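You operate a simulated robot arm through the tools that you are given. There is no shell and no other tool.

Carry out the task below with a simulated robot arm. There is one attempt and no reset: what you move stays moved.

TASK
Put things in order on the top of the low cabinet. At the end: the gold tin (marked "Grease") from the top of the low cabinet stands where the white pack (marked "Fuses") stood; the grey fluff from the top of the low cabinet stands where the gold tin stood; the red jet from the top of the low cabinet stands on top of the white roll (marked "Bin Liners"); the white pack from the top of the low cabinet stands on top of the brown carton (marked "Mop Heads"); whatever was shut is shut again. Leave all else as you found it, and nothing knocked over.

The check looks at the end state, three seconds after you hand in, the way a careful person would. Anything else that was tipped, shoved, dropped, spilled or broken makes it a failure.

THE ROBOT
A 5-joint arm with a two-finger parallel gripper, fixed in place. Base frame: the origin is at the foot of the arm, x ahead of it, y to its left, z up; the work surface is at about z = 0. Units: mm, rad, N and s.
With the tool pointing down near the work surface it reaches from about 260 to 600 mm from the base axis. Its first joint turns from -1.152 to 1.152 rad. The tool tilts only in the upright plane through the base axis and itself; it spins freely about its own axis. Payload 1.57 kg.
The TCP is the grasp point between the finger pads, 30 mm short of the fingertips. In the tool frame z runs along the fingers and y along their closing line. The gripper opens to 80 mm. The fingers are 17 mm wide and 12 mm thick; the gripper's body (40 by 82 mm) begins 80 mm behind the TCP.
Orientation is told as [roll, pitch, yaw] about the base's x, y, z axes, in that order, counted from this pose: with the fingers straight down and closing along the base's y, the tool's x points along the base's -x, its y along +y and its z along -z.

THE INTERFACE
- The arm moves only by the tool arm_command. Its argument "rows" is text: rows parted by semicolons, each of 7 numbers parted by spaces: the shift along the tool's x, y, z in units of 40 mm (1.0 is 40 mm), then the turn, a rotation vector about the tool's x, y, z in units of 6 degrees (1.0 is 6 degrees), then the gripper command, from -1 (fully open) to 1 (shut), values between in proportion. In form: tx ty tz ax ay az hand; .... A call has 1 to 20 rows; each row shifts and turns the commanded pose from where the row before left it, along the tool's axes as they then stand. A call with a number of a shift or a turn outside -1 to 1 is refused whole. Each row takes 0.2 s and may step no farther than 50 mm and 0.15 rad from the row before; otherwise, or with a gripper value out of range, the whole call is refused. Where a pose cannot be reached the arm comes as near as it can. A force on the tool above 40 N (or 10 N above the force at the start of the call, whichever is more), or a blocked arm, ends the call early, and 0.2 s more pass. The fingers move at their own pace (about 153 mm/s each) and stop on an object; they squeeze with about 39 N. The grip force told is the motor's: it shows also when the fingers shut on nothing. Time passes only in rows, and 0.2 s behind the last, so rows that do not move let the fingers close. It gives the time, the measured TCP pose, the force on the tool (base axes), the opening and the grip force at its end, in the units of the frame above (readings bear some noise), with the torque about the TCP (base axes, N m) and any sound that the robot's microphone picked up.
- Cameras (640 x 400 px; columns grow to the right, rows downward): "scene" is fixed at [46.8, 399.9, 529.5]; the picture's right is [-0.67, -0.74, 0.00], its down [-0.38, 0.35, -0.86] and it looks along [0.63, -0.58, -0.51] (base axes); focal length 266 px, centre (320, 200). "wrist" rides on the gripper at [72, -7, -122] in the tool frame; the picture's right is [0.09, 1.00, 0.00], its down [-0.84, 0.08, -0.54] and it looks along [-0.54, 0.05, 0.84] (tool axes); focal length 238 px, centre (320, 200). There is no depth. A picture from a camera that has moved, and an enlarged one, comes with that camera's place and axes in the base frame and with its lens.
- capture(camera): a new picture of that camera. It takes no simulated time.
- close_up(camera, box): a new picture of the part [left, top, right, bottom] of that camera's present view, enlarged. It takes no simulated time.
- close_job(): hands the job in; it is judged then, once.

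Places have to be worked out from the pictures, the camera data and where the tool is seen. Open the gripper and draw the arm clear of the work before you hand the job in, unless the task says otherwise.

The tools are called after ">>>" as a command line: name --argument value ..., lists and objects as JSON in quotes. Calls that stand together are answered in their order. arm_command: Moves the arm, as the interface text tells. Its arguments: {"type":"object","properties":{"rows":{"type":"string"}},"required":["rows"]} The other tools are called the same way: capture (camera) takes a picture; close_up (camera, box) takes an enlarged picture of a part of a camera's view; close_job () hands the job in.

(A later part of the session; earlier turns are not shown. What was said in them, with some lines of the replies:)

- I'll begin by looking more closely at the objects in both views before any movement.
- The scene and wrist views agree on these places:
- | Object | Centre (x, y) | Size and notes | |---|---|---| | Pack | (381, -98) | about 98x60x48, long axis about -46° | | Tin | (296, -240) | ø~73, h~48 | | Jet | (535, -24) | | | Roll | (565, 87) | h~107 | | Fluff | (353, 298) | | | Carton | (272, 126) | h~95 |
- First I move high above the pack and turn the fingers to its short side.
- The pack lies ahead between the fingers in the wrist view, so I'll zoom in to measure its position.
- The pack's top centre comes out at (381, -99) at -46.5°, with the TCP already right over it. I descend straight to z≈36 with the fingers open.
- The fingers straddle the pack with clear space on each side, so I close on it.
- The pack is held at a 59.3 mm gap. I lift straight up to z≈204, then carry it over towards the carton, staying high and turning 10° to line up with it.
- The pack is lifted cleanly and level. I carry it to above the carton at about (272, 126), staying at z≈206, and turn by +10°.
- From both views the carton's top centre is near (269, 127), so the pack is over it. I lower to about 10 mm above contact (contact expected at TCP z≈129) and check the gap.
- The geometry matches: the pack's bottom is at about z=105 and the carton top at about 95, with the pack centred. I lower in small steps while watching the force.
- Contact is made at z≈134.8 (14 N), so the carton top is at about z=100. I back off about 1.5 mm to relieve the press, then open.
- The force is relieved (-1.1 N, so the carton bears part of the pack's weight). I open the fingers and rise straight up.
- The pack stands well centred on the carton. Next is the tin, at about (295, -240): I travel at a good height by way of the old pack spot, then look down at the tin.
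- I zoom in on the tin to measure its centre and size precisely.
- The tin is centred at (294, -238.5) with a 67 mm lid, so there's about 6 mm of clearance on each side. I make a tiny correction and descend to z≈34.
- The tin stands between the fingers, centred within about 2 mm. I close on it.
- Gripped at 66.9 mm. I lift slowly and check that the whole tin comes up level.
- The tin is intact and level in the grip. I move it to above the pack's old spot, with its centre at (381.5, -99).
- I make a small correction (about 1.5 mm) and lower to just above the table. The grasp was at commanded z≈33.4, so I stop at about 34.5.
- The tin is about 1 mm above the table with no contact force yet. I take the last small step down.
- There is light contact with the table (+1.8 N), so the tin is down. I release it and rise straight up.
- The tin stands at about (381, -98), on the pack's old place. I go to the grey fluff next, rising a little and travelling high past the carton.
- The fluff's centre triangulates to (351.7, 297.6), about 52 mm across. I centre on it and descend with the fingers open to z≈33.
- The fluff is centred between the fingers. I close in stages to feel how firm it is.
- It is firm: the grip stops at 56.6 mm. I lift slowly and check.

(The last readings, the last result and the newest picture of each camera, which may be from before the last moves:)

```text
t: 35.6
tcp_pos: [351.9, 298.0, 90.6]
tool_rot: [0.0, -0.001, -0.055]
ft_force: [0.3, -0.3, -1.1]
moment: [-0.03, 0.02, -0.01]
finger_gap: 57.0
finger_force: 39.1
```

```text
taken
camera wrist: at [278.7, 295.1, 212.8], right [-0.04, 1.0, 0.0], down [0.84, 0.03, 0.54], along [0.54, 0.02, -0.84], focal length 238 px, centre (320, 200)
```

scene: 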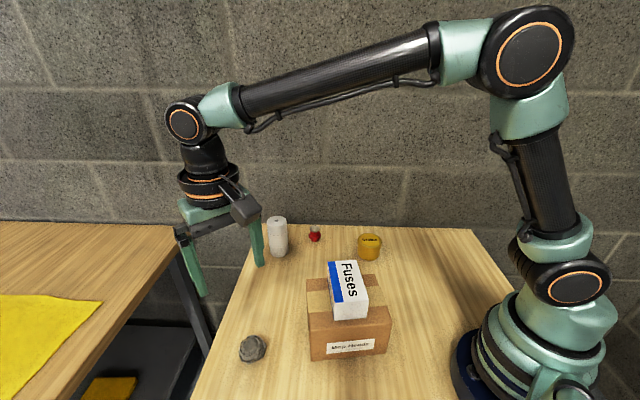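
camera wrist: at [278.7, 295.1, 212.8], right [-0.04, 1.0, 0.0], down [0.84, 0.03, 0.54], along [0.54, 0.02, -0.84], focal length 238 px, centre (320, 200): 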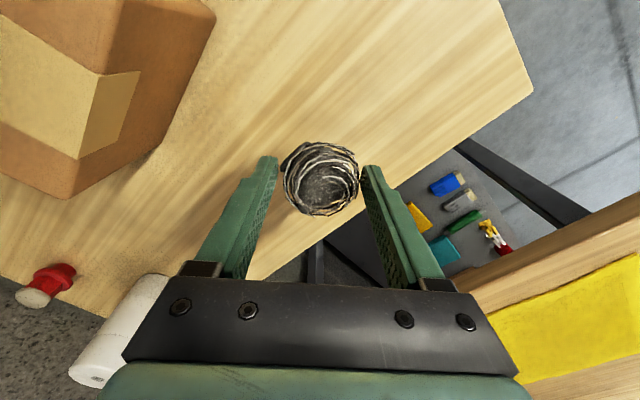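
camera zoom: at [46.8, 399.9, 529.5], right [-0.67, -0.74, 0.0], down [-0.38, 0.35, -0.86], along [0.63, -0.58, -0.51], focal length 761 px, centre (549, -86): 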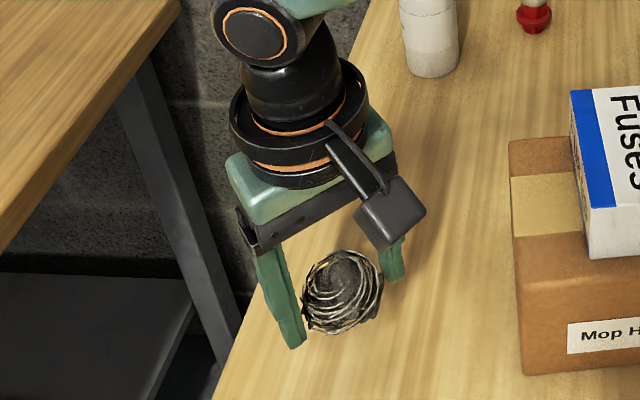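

The fluff is held securely. I lift high and carry it round past the carton towards the tin's old place.

>>> arm_command --rows "0 0 -0.6 0 0 0 1; 0 0 -0.85 0 0 0 1; 0 0 -0.85 0 0 0 1; 0 0 -0.85 0 0 0 1; 0 0 -0.75 0 0 0 1; -0.06 -0.45 0 0 0 0 1; -0.12 -0.9 0 0 0 0 1; -0.12 -0.9 0 0 0 0 1; -0.12 -0.9 0 0 0 0 1; -0.12 -0.9 0 0 0 0 1; -0.12 -0.9 0 0 0 0 1; -0.12 -0.9 0 0 0 0 1; -0.12 -0.9 0 0 0 0 1; -0.12 -0.9 0 0 0 0 1; -0.12 -0.9 0 0 0 0 1; -0.12 -0.9 0 0 0 0 1; -0.025 -0.42 0 0 0 0 1; 0 0 0 0 0 0 1"

>>> capture --camera "scene"

```text
t: 39.4
tcp_pos: [382.0, -101.1, 245.9]
tool_rot: [0.001, -0.001, -0.052]
ft_force: [0.0, 0.4, 0.1]
moment: [0.01, 0.03, -0.02]
finger_gap: 56.2
finger_force: 39.0
```

```text
taken
```

scene: 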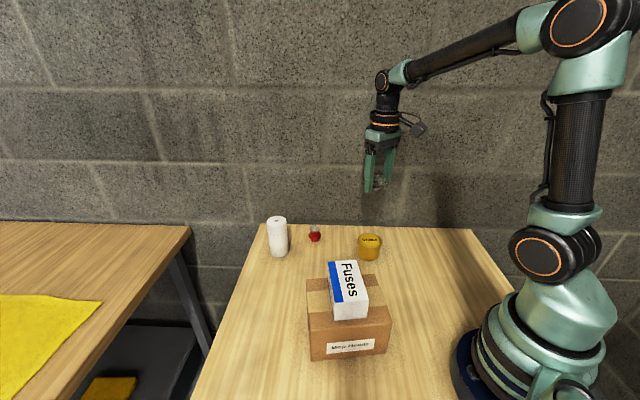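

Still held. On to the tin's old place at (293.5, -238.5), then lowering to about z=90.

>>> arm_command --rows "0.3 -0.5 0 0 0 0 1; 0.45 -0.8 0 0 0 0 1; 0.45 -0.8 0 0 0 0 1; 0.45 -0.8 0 0 0 0 1; 0.37 -0.66 0 0 0 0 1; 0 0 0.6 0 0 0 1; 0 0 0.85 0 0 0 1; 0 0 0.85 0 0 0 1; 0 0 0.85 0 0 0 1; 0 0 0.7 0 0 0 1; 0 0 0 0 0 0 1"

>>> capture --camera "scene"

>>> capture --camera "wrist"

```text
t: 41.8
tcp_pos: [292.6, -237.5, 91.2]
tool_rot: [0.002, 0.0, -0.054]
ft_force: [-0.5, -0.6, 0.0]
moment: [0.01, 0.05, 0.0]
finger_gap: 56.7
finger_force: 38.9
```

```text
taken
```

scene: 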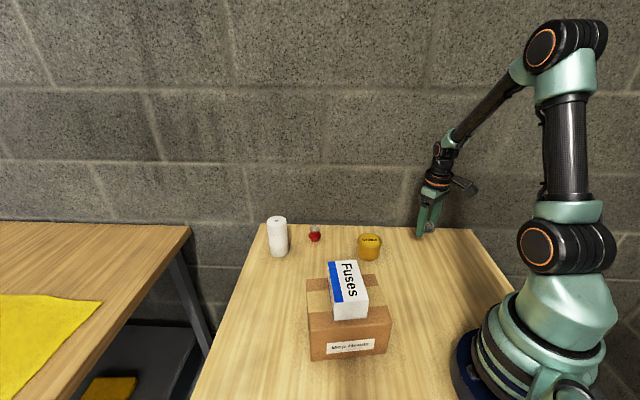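

```text
taken
camera wrist: at [220.8, -239.9, 213.7], right [-0.04, 1.0, 0.0], down [0.84, 0.03, 0.54], along [0.54, 0.02, -0.84], focal length 238 px, centre (320, 200)
```

wrist: 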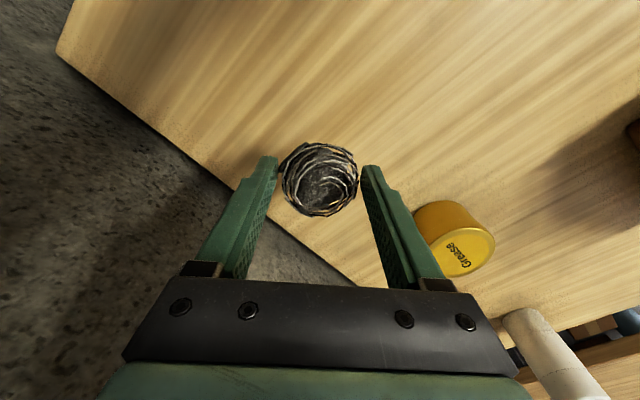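

I'm over the tin's old spot at (293, -238). I lower to just above the table.

>>> arm_command --rows "0.0 -0.01 0.4 0 0 0 1; 0 0 0.45 0 0 0 1; 0 0 0.35 0 0 0 1; 0 0 0.2 0 0 0 1; 0 0 0.03 0 0 0 1; 0 0 0 0 0 0 1"

>>> close_up --camera "scene" --box '[380, 180, 490, 270]'

>>> capture --camera "wrist"

```text
t: 43.2
tcp_pos: [293.8, -237.4, 35.6]
tool_rot: [0.0, 0.0, -0.053]
ft_force: [0.0, 0.0, 0.3]
moment: [0.01, 0.01, 0.02]
finger_gap: 56.6
finger_force: 39.5
```

```text
4.44 times, centred on (435, 225) of scene
camera zoom: at [46.8, 399.9, 529.5], right [-0.67, -0.74, 0.0], down [-0.38, 0.35, -0.86], along [0.63, -0.58, -0.51], focal length 1184 px, centre (-191, 89)
```

zoom: 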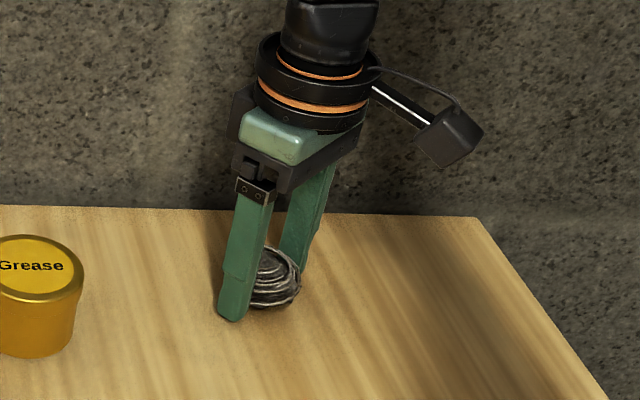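

```text
taken
camera wrist: at [221.3, -240.1, 157.5], right [-0.04, 1.0, 0.0], down [0.84, 0.03, 0.54], along [0.54, 0.02, -0.84], focal length 238 px, centre (320, 200)
```

wrist: 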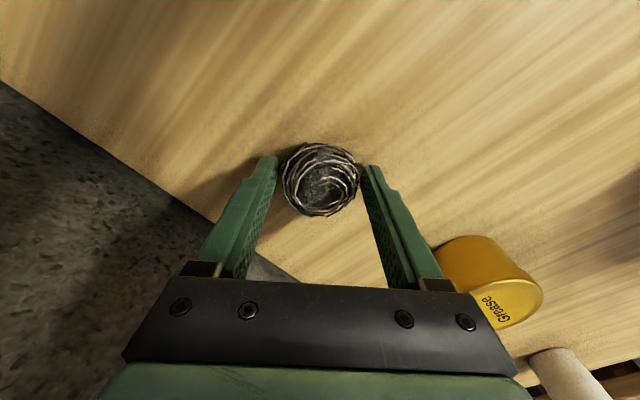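

Not touching yet (0.3 N). I go down another millimetre.

>>> arm_command --rows "0 0 0.025 0 0 0 1; 0 0 0 0 0 0 1"

```text
t: 43.8
tcp_pos: [295.3, -237.2, 33.9]
tool_rot: [-0.001, 0.0, -0.054]
ft_force: [0.5, -0.7, -0.2]
moment: [-0.01, -0.01, -0.05]
finger_gap: 56.7
finger_force: 39.3
```

Still free; I go another millimetre down.

>>> arm_command --rows "0 0 0.025 0 0 0 1; 0 0 0 0 0 0 1"

>>> close_up --camera "scene" --box '[405, 220, 465, 265]'

```text
t: 44.4
tcp_pos: [295.0, -237.7, 34.7]
tool_rot: [0.0, -0.002, -0.054]
ft_force: [-3.7, -2.7, 11.0]
moment: [-0.05, 0.14, 0.0]
finger_gap: 56.8
finger_force: 38.9
```

```text
8.89 times, centred on (435, 242) of scene
camera zoom: at [46.8, 399.9, 529.5], right [-0.67, -0.74, 0.0], down [-0.38, 0.35, -0.86], along [0.63, -0.58, -0.51], focal length 2369 px, centre (-702, -178)
```

zoom: 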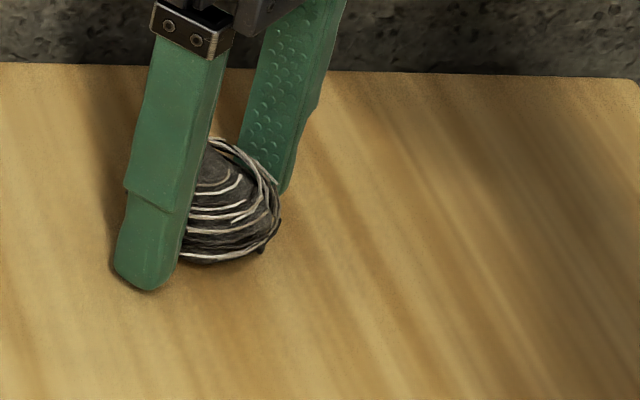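

Contact is made (11 N). I ease off slightly, open the fingers and rise.

>>> arm_command --rows "0 0 -0.02 0 0 0 1; 0 0 0 0 0 0 1; 0 0 0 0 0 0 -0.5; 0 0 0 0 0 0 -0.7; 0 0 0 0 0 0 -1; 0 0 0 0 0 0 -1; 0 0 -0.2 0 0 0 -1; 0 0 -0.5 0 0 0 -1; 0 0 -0.8 0 0 0 -1; 0 0 -0.9 0 0 0 -1; 0 0 -0.9 0 0 0 -1; 0 0 -0.9 0 0 0 -1; 0 0 0 0 0 0 -1"

>>> capture --camera "scene"

>>> capture --camera "wrist"

>>> close_up --camera "scene" --box '[340, 215, 470, 270]'

```text
t: 47.2
tcp_pos: [294.1, -237.1, 201.5]
tool_rot: [-0.001, -0.001, -0.054]
ft_force: [-0.5, 0.0, 0.3]
moment: [0.02, -0.01, 0.01]
finger_gap: 79.9
finger_force: 0.0
```

```text
taken
```

scene: 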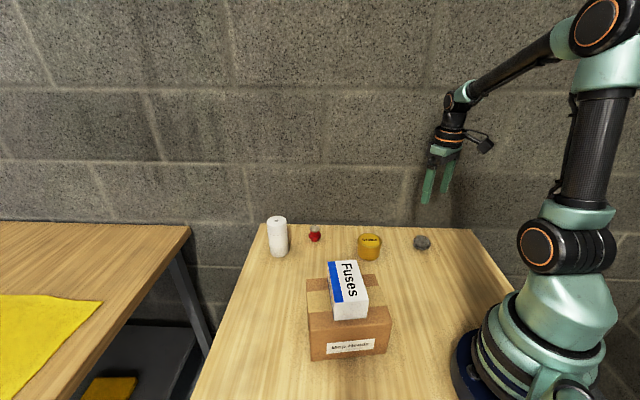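

```text
taken
camera wrist: at [220.8, -239.8, 325.0], right [-0.04, 1.0, 0.0], down [0.84, 0.03, 0.54], along [0.54, 0.02, -0.84], focal length 238 px, centre (320, 200)
```

wrist: 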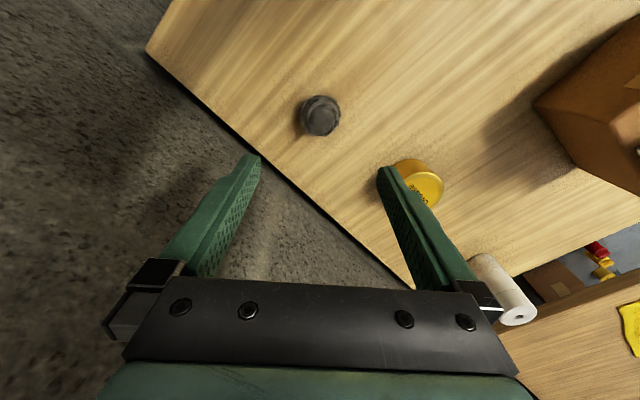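

```text
4.92 times, centred on (405, 242) of scene
camera zoom: at [46.8, 399.9, 529.5], right [-0.67, -0.74, 0.0], down [-0.38, 0.35, -0.86], along [0.63, -0.58, -0.51], focal length 1312 px, centre (-98, -9)
```

zoom: 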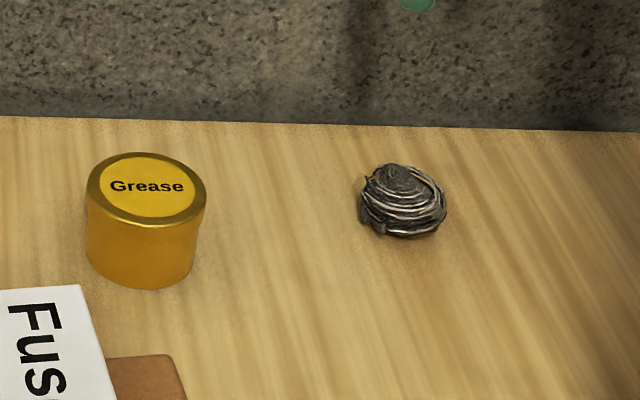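

The fluff stands at about (295, -237), the tin's old place. Last is the jet at about (537, -26): I move above it at z≈200 and look.

>>> arm_command --rows "-0.4 0.38 0 0 0 0 -1; -0.642 0.622 0 0 0 0 -1; -0.642 0.622 0 0 0 0 -1; -0.642 0.622 0 0 0 0 -1; -0.642 0.622 0 0 0 0 -1; -0.642 0.622 0 0 0 0 -1; -0.642 0.622 0 0 0 0 -1; -0.642 0.622 0 0 0 0 -1; -0.642 0.622 0 0 0 0 -1; -0.25 0.24 0 0 0 0 -1; 0 0 0 0 0 0 -1"

>>> capture --camera "wrist"

>>> capture --camera "scene"

```text
t: 49.6
tcp_pos: [538.1, -26.5, 202.3]
tool_rot: [0.002, 0.0, -0.054]
ft_force: [-0.8, 0.3, 0.3]
moment: [0.02, 0.0, 0.0]
finger_gap: 79.9
finger_force: 0.1
```

```text
taken
camera wrist: at [464.7, -28.6, 324.3], right [-0.04, 1.0, 0.0], down [0.84, 0.03, 0.54], along [0.54, 0.02, -0.84], focal length 238 px, centre (320, 200)
```

wrist: 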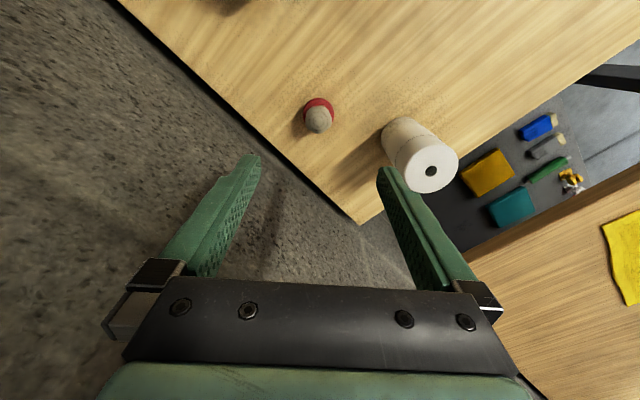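

```text
taken
```

scene: 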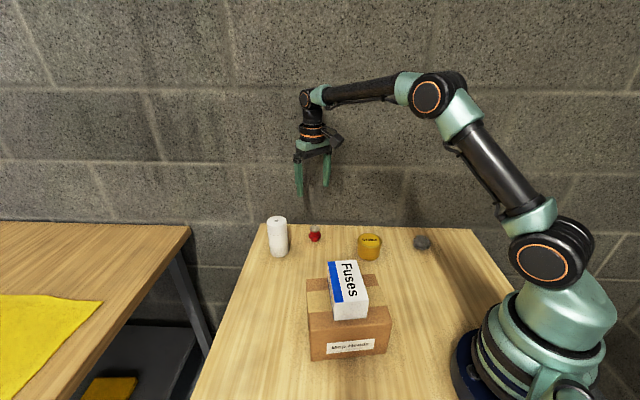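

I zoom in on the jet and the roll.

>>> close_up --camera "wrist" --box '[290, 85, 350, 145]'

>>> close_up --camera "wrist" --box '[370, 105, 470, 200]'

>>> close_up --camera "scene" --box '[300, 217, 330, 247]'

>>> close_up --camera "scene" --box '[255, 205, 305, 265]'

```text
6.67 times, centred on (320, 115) of wrist
camera zoom: at [464.7, -28.6, 324.3], right [-0.04, 1.0, 0.0], down [0.84, 0.03, 0.54], along [0.54, 0.02, -0.84], focal length 1589 px, centre (320, 767)
```

zoom: 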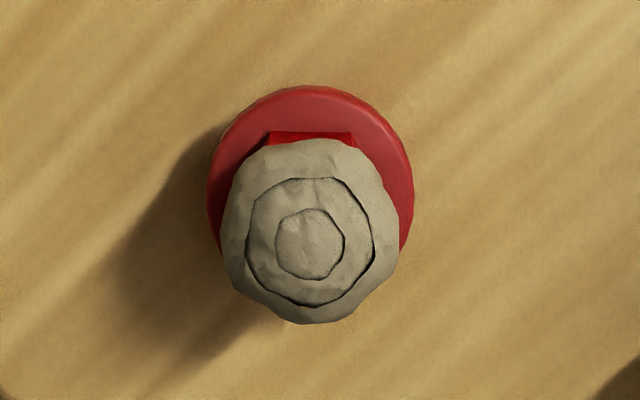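

```text
4.21 times, centred on (420, 152) of wrist
camera zoom: at [464.7, -28.6, 324.3], right [-0.04, 1.0, 0.0], down [0.84, 0.03, 0.54], along [0.54, 0.02, -0.84], focal length 1004 px, centre (-101, 400)
```

zoom: 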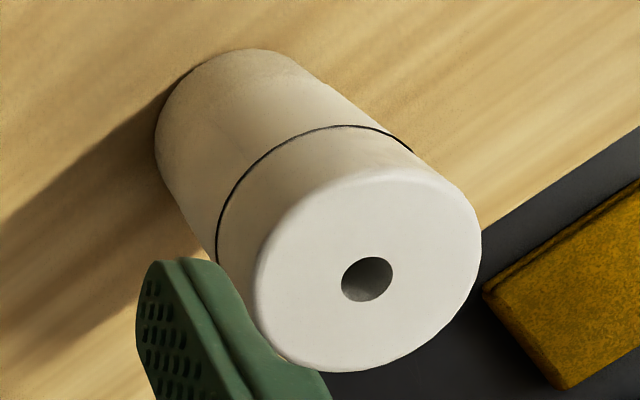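

```text
13.33 times, centred on (315, 232) of scene
camera zoom: at [46.8, 399.9, 529.5], right [-0.67, -0.74, 0.0], down [-0.38, 0.35, -0.86], along [0.63, -0.58, -0.51], focal length 3553 px, centre (387, -227)
```

zoom: 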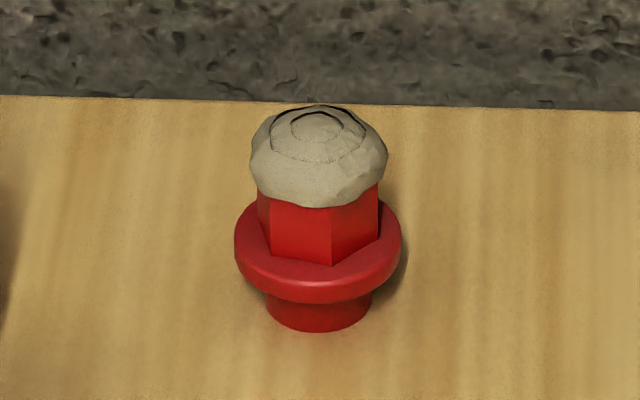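

```text
6.67 times, centred on (280, 235) of scene
camera zoom: at [46.8, 399.9, 529.5], right [-0.67, -0.74, 0.0], down [-0.38, 0.35, -0.86], along [0.63, -0.58, -0.51], focal length 1777 px, centre (587, -33)
```

zoom: 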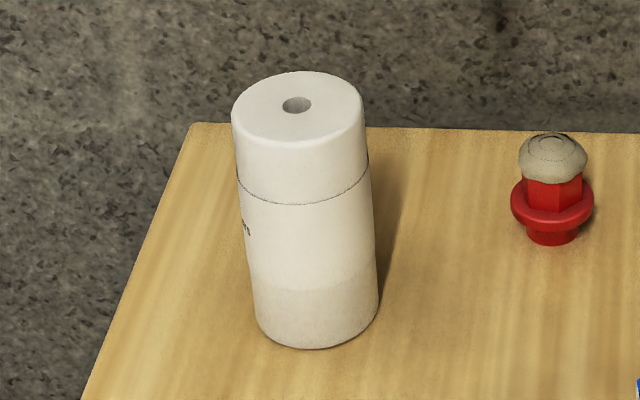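

The jet's axis is at about (536.5, -27), with its flange (38 mm) at z≈13–21 and the cap top at about 50. The roll's top is at z≈109, centred at (566, 86). I descend over the jet to TCP z≈38 so the pads take the flange.

>>> arm_command --rows "0.04 -0.02 0.5 0 0 0 -1; 0 0 0.7 0 0 0 -1; 0 0 0.7 0 0 0 -1; 0 0 0.7 0 0 0 -1; 0 0 0.6 0 0 0 -1; 0 0 0.5 0 0 0 -1; 0 0 0.385 0 0 0 -1; 0 0 0 0 0 0 -1"

>>> capture --camera "wrist"

>>> close_up --camera "scene" --box '[255, 170, 365, 260]'

```text
t: 51.4
tcp_pos: [535.7, -26.2, 37.9]
tool_rot: [-0.001, 0.001, -0.054]
ft_force: [-0.7, 0.1, 0.3]
moment: [0.02, 0.02, 0.02]
finger_gap: 80.2
finger_force: 0.1
```

```text
taken
camera wrist: at [463.3, -29.7, 160.9], right [-0.04, 1.0, 0.0], down [0.84, 0.03, 0.54], along [0.54, 0.02, -0.84], focal length 238 px, centre (320, 200)
```

wrist: 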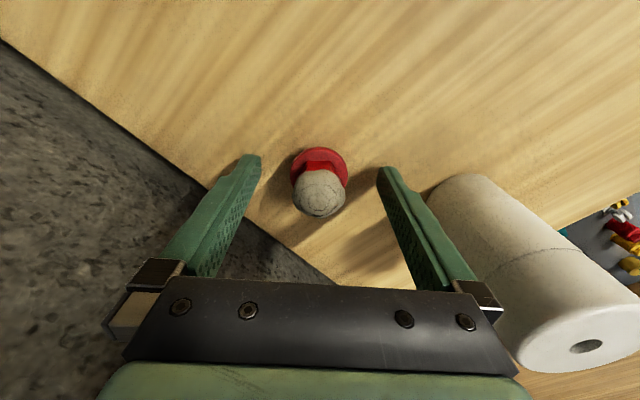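

```text
4.44 times, centred on (310, 215) of scene
camera zoom: at [46.8, 399.9, 529.5], right [-0.67, -0.74, 0.0], down [-0.38, 0.35, -0.86], along [0.63, -0.58, -0.51], focal length 1184 px, centre (364, 133)
```

zoom: 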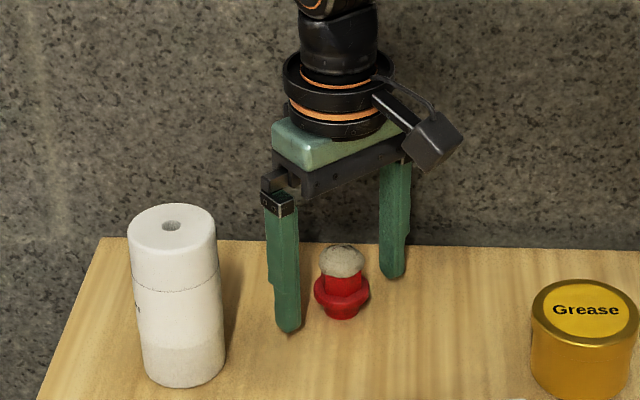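

The jet is centred within about 1 mm. I nudge slightly and close gradually.

>>> arm_command --rows "0 -0.02 0 0 0 0 -1; 0 0 0 0 0 0 -0.4; 0 0 0 0 0 0 -0.1; 0 0 0 0 0 0 0; 0 0 0 0 0 0 0.1; 0 0 0 0 0 0 1; 0 0 0 0 0 0 1; 0 0 0 0 0 0 1"

>>> close_up --camera "wrist" --box '[230, 120, 410, 240]'

>>> close_up --camera "scene" --box '[285, 200, 345, 255]'

```text
t: 53.2
tcp_pos: [535.9, -27.8, 39.0]
tool_rot: [-0.001, 0.002, -0.054]
ft_force: [0.0, -0.6, 0.0]
moment: [0.0, 0.0, 0.0]
finger_gap: 37.3
finger_force: 39.0
```

```text
3.33 times, centred on (320, 180) of wrist
camera zoom: at [463.0, -30.2, 161.3], right [-0.04, 1.0, 0.0], down [0.84, 0.03, 0.54], along [0.54, 0.02, -0.84], focal length 794 px, centre (320, 267)
```

zoom: 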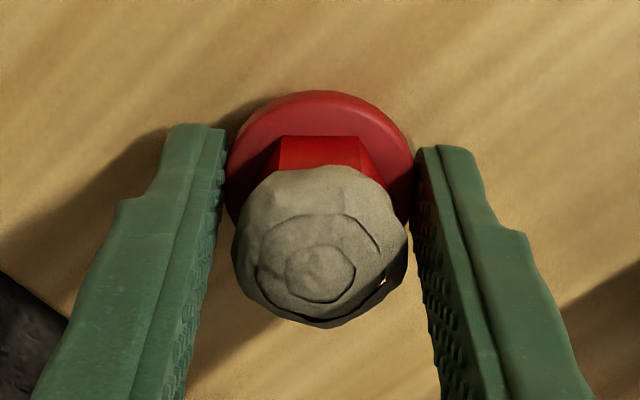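

```text
7.27 times, centred on (315, 228) of scene
camera zoom: at [46.8, 399.9, 529.5], right [-0.67, -0.74, 0.0], down [-0.38, 0.35, -0.86], along [0.63, -0.58, -0.51], focal length 1938 px, centre (356, 0)
```

zoom: 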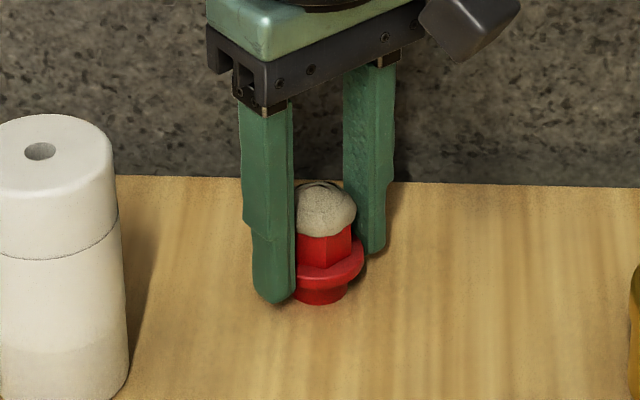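

The jet is gripped by its flange at 37.3 mm and looks upright. I lift gently and check.

>>> arm_command --rows "0 0 -0.1 0 0 0 1; 0 0 -0.3 0 0 0 1; 0 0 -0.6 0 0 0 1; 0 0 -0.8 0 0 0 1; 0 0 -0.8 0 0 0 1; 0 0 -0.8 0 0 0 1; 0 0 -0.6 0 0 0 1; 0 0 0 0 0 0 1"

>>> close_up --camera "scene" --box '[250, 130, 370, 260]'

>>> capture --camera "wrist"

```text
t: 55.0
tcp_pos: [535.6, -26.8, 199.3]
tool_rot: [0.0, 0.0, -0.056]
ft_force: [0.4, -0.1, 0.5]
moment: [-0.02, 0.0, 0.02]
finger_gap: 37.5
finger_force: 39.0
```

```text
3.08 times, centred on (310, 195) of scene
camera zoom: at [46.8, 399.9, 529.5], right [-0.67, -0.74, 0.0], down [-0.38, 0.35, -0.86], along [0.63, -0.58, -0.51], focal length 820 px, centre (351, 215)
```

zoom: 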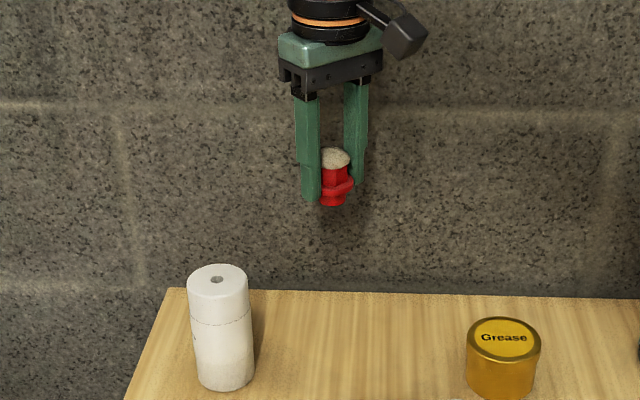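

```text
taken
camera wrist: at [463.0, -29.2, 321.9], right [-0.04, 1.0, 0.0], down [0.84, 0.03, 0.54], along [0.54, 0.02, -0.84], focal length 238 px, centre (320, 200)
```

wrist: 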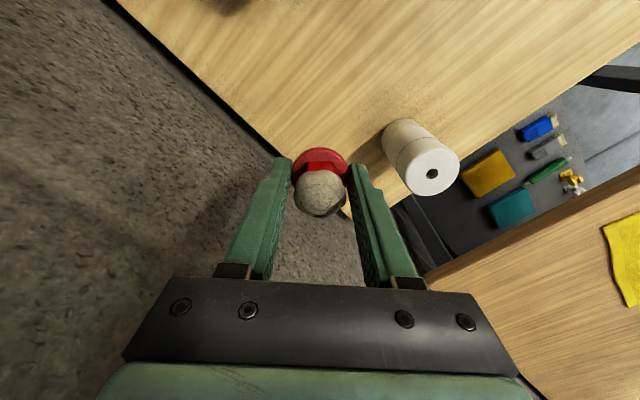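

The jet hangs upright. I move it over the roll's centre at (566, 86), staying at z≈199.

>>> arm_command --rows "-0.08 0.4 0 0 0 0 1; -0.16 0.75 0 0 0 0 1; -0.16 0.75 0 0 0 0 1; -0.14 0.66 0 0 0 0 1; -0.06 0.3 0 0 0 0 1; 0 0 0 0 0 0 1"

>>> capture --camera "wrist"

>>> close_up --camera "scene" --box '[220, 130, 340, 270]'

```text
t: 56.4
tcp_pos: [566.1, 85.6, 198.8]
tool_rot: [0.001, 0.001, -0.055]
ft_force: [-0.3, 0.2, -0.9]
moment: [-0.01, 0.0, -0.02]
finger_gap: 37.3
finger_force: 39.1
```

```text
taken
camera wrist: at [492.7, 83.2, 321.4], right [-0.04, 1.0, 0.0], down [0.84, 0.03, 0.54], along [0.54, 0.02, -0.84], focal length 238 px, centre (320, 200)
```

wrist: 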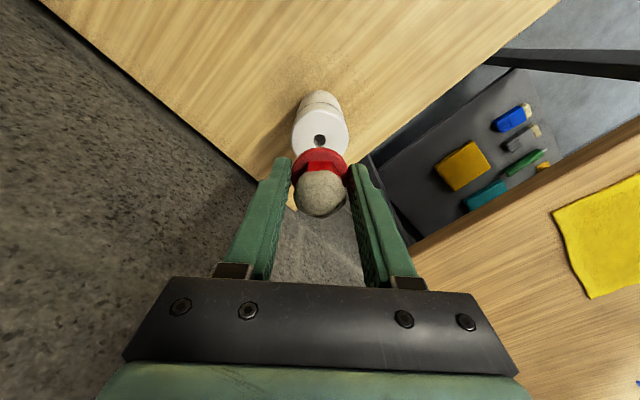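

```text
2.86 times, centred on (280, 200) of scene
camera zoom: at [46.8, 399.9, 529.5], right [-0.67, -0.74, 0.0], down [-0.38, 0.35, -0.86], along [0.63, -0.58, -0.51], focal length 761 px, centre (434, 200)
```

zoom: 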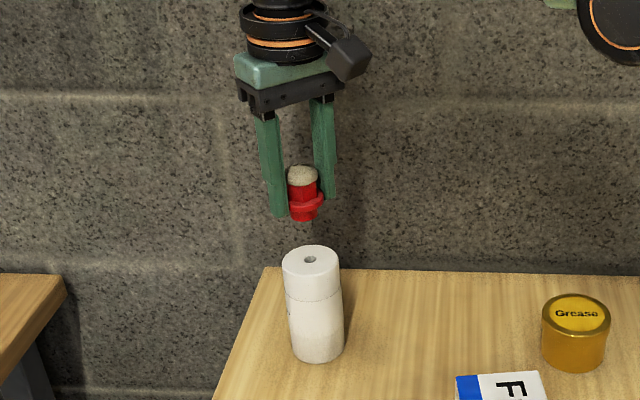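

>>> close_up --camera "wrist" --box '[275, 80, 365, 225]'

>>> close_up --camera "scene" --box '[250, 180, 350, 265]'

```text
2.76 times, centred on (320, 152) of wrist
camera zoom: at [492.7, 83.2, 321.4], right [-0.04, 1.0, 0.0], down [0.84, 0.03, 0.54], along [0.54, 0.02, -0.84], focal length 658 px, centre (320, 331)
```

zoom: 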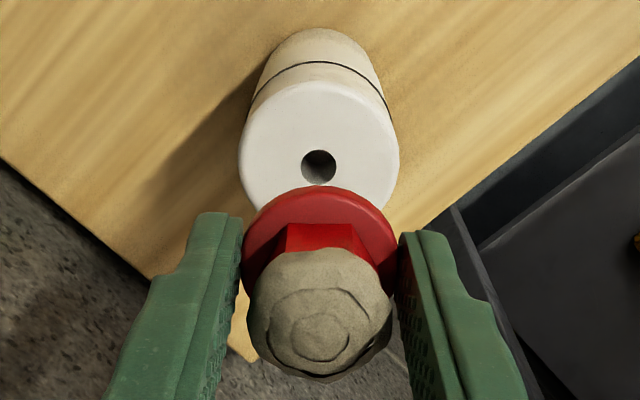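

```text
4.71 times, centred on (300, 222) of scene
camera zoom: at [46.8, 399.9, 529.5], right [-0.67, -0.74, 0.0], down [-0.38, 0.35, -0.86], along [0.63, -0.58, -0.51], focal length 1254 px, centre (414, 94)
```

zoom: 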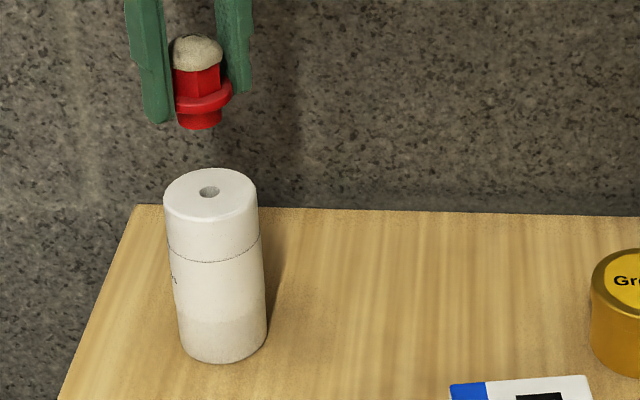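

The views put the jet at (566.5, 86) and the roll's hole at (565.5, 85.5), well aligned. I lower to about 5 mm above the expected contact at z≈147.

>>> arm_command --rows "0.02 -0.01 0.3 0 0 0 1; 0 0 0.4 0 0 0 1; 0 0 0.3 0 0 0 1; 0 0 0.125 0 0 0 1; 0 0 0 0 0 0 1"

>>> close_up --camera "scene" --box '[250, 180, 330, 265]'

>>> close_up --camera "wrist" --box '[250, 90, 390, 240]'

```text
t: 57.6
tcp_pos: [565.6, 85.0, 154.5]
tool_rot: [0.001, -0.003, -0.055]
ft_force: [-0.1, -0.5, -1.0]
moment: [-0.02, 0.0, -0.01]
finger_gap: 37.3
finger_force: 38.8
```

```text
4.71 times, centred on (290, 222) of scene
camera zoom: at [46.8, 399.9, 529.5], right [-0.67, -0.74, 0.0], down [-0.38, 0.35, -0.86], along [0.63, -0.58, -0.51], focal length 1254 px, centre (461, 94)
```

zoom: 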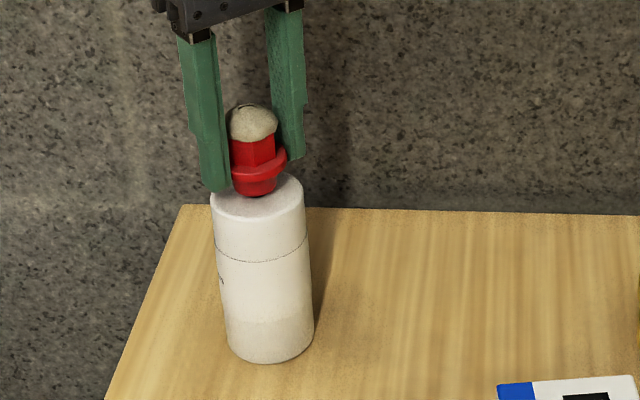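

```text
2.67 times, centred on (320, 165) of wrist
camera zoom: at [492.1, 82.4, 276.4], right [-0.04, 1.0, 0.0], down [0.84, 0.03, 0.54], along [0.54, 0.02, -0.84], focal length 636 px, centre (320, 293)
```

zoom: 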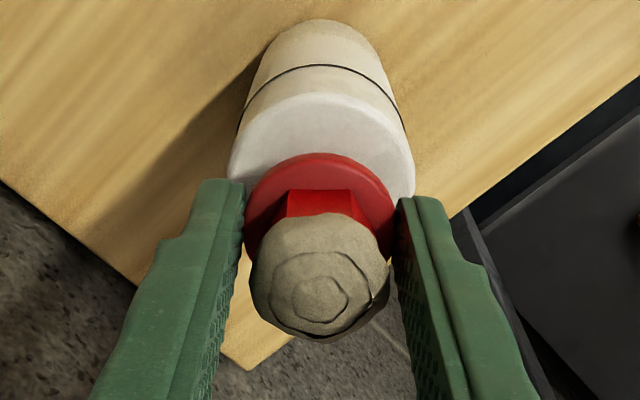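

The alignment holds in both views. I go down in small steps, checking the force.

>>> arm_command --rows "0 0 0.05 0 0 0 1; 0 0 0.04 0 0 0 1; 0 0 0 0 0 0 1"

```text
t: 58.4
tcp_pos: [564.5, 84.3, 151.2]
tool_rot: [-0.001, 0.0, -0.055]
ft_force: [-0.4, -0.4, -0.6]
moment: [-0.02, 0.0, -0.01]
finger_gap: 37.3
finger_force: 38.8
```

>>> arm_command --rows "0 0 0.04 0 0 0 1; 0 0 0 0 0 0 1"

>>> close_up --camera "scene" --box '[260, 195, 310, 240]'

```text
t: 59.0
tcp_pos: [564.2, 84.9, 148.9]
tool_rot: [-0.001, -0.002, -0.054]
ft_force: [-0.6, -1.2, 3.2]
moment: [-0.04, 0.04, -0.03]
finger_gap: 37.4
finger_force: 39.0
```

```text
8.89 times, centred on (285, 218) of scene
camera zoom: at [46.8, 399.9, 529.5], right [-0.67, -0.74, 0.0], down [-0.38, 0.35, -0.86], along [0.63, -0.58, -0.51], focal length 2369 px, centre (631, 44)
```

zoom: 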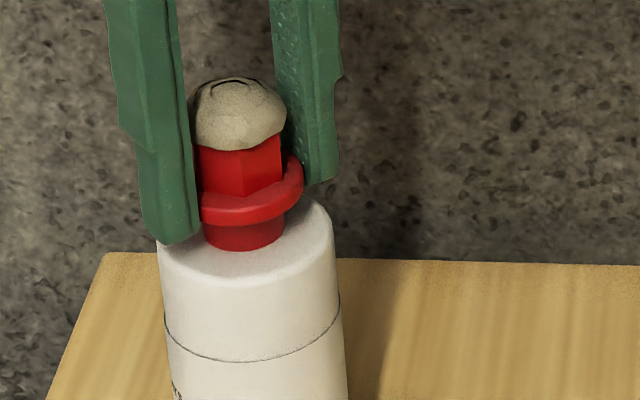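

There is light contact (3 N) and the jet stands on the roll's top, centred. I open gently in small steps and then rise straight up.

>>> arm_command --rows "0 0 0 0 0 0 0.05; 0 0 0 0 0 0 -0.02; 0 0 0 0 0 0 -0.1; 0 0 0 0 0 0 -0.3; 0 0 0 0 0 0 -0.6; 0 0 0 0 0 0 -1; 0 0 0 0 0 0 -1"

>>> close_up --camera "scene" --box '[250, 190, 320, 245]'

>>> capture --camera "wrist"

```text
t: 60.6
tcp_pos: [564.4, 85.6, 148.5]
tool_rot: [0.0, 0.0, -0.054]
ft_force: [-0.4, 1.1, 0.3]
moment: [-0.01, 0.03, -0.02]
finger_gap: 80.0
finger_force: 0.0
```

```text
7.27 times, centred on (285, 218) of scene
camera zoom: at [46.8, 399.9, 529.5], right [-0.67, -0.74, 0.0], down [-0.38, 0.35, -0.86], along [0.63, -0.58, -0.51], focal length 1938 px, centre (574, 73)
```

zoom: 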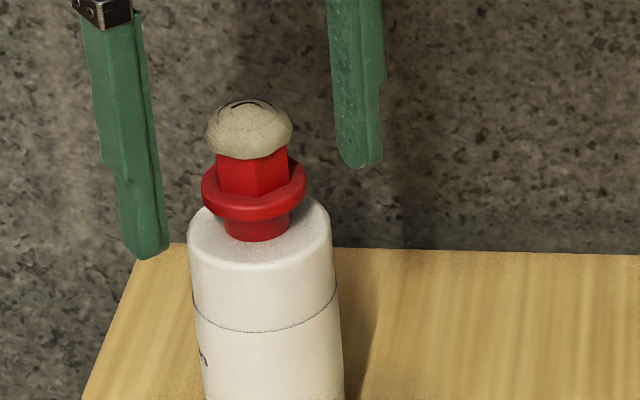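

```text
taken
camera wrist: at [491.8, 82.5, 271.1], right [-0.04, 1.0, 0.0], down [0.84, 0.03, 0.54], along [0.54, 0.02, -0.84], focal length 238 px, centre (320, 200)
```

wrist: 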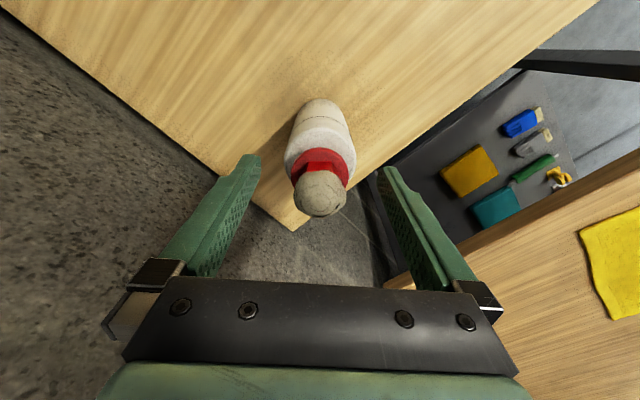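

The jet stands upright on the roll and the fingers are clear on both sides. I rise straight up, then draw back towards the base.

>>> arm_command --rows "0 0 -0.3 0 0 0 -1; 0 0 -0.5 0 0 0 -1; 0 0 -0.6 0 0 0 -1; 0 0 -0.6 0 0 0 -1; 0.2 0 -0.3 0 0 0 -1; 0.8 0 -0.4 0 0 0 -1; 0.9 0 -0.4 0 0 0 -1; 0.9 0 -0.4 0 0 0 -1; 0.9 0 -0.4 0 0 0 -1; 0.9 0 -0.4 0 0 0 -1; 0.9 0 -0.4 0 0 0 -1; 0 0 0 0 0 0 -1"

>>> capture --camera "scene"

>>> capture --camera "wrist"

>>> close_up --camera "scene" --box '[230, 190, 450, 370]'

```text
t: 63.2
tcp_pos: [344.4, 95.3, 336.4]
tool_rot: [0.0, -0.001, -0.055]
ft_force: [0.4, -0.3, 0.7]
moment: [-0.03, 0.01, 0.01]
finger_gap: 79.9
finger_force: 0.1
```

```text
taken
```

scene: 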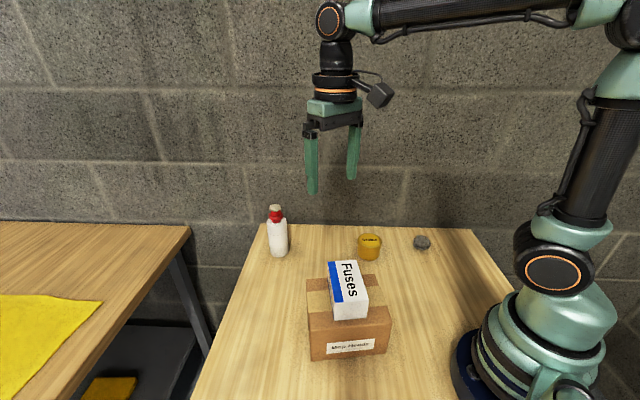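

```text
taken
camera wrist: at [270.9, 93.3, 459.3], right [-0.04, 1.0, 0.0], down [0.84, 0.03, 0.54], along [0.54, 0.02, -0.84], focal length 238 px, centre (320, 200)
```

wrist: 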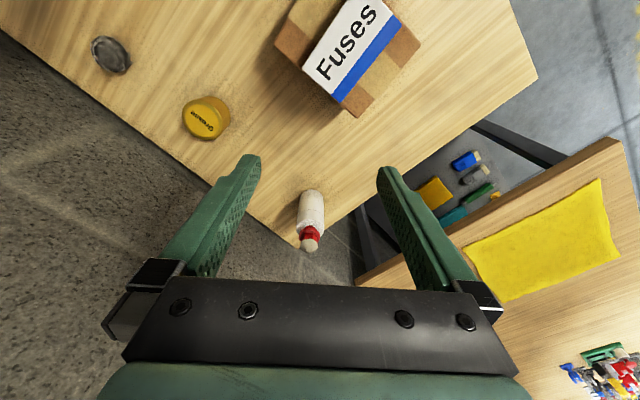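

```text
2.22 times, centred on (340, 280) of scene
camera zoom: at [46.8, 399.9, 529.5], right [-0.67, -0.74, 0.0], down [-0.38, 0.35, -0.86], along [0.63, -0.58, -0.51], focal length 592 px, centre (276, 22)
```

zoom: 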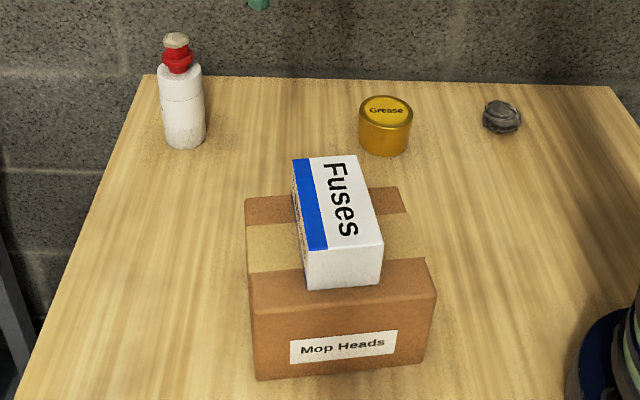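

I compare the last details: the jet on the roll, and the tin and fluff positions.

>>> close_up --camera "scene" --box '[255, 195, 345, 265]'

>>> close_up --camera "scene" --box '[345, 215, 445, 280]'

```text
5.71 times, centred on (300, 230) of scene
camera zoom: at [46.8, 399.9, 529.5], right [-0.67, -0.74, 0.0], down [-0.38, 0.35, -0.86], along [0.63, -0.58, -0.51], focal length 1523 px, centre (434, 29)
```

zoom: 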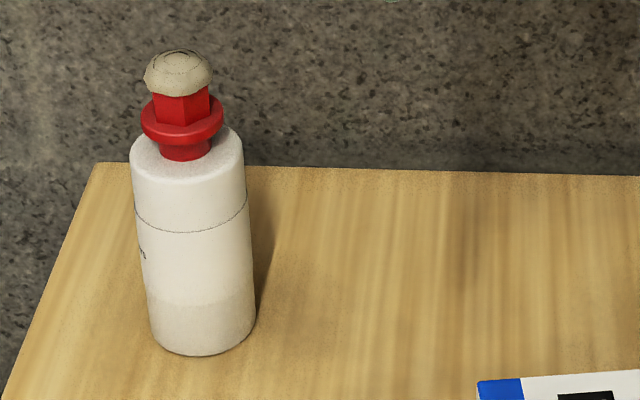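

```text
6.15 times, centred on (395, 248) of scene
camera zoom: at [46.8, 399.9, 529.5], right [-0.67, -0.74, 0.0], down [-0.38, 0.35, -0.86], along [0.63, -0.58, -0.51], focal length 1640 px, centre (-142, -92)
```

zoom: 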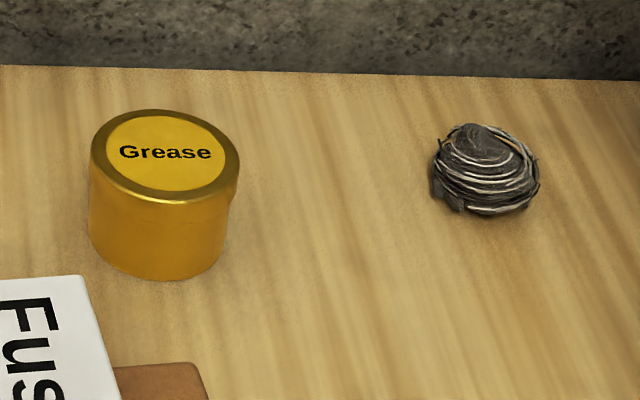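

Everything checks out in the last pictures:
- The tin is on the pack's old spot.
- The fluff is on the tin's old spot.
- The jet is upright on the roll.
- The pack is centred on the carton.
- The roll and carton haven't moved.

The gripper is open and the arm is clear, so I hand in.

>>> close_job

```text
The job is handed in.
```

The job is handed in, and the last pictures showed everything in the order you asked for. I haven't seen the check's result.

- **White pack ("Fuses"):** stands centred on top of the brown carton ("Mop Heads").
- **Gold tin ("Grease"):** stands where the pack was, within a few millimetres.
- **Grey fluff:** stands where the tin was, also within a few millimetres.
- **Red jet:** stands upright on the white roll ("Bin Liners"), over its centre.

The carton and roll look unmoved and nothing was tipped. I opened nothing, so there was nothing to shut again. The gripper is open and the arm is drawn clear.
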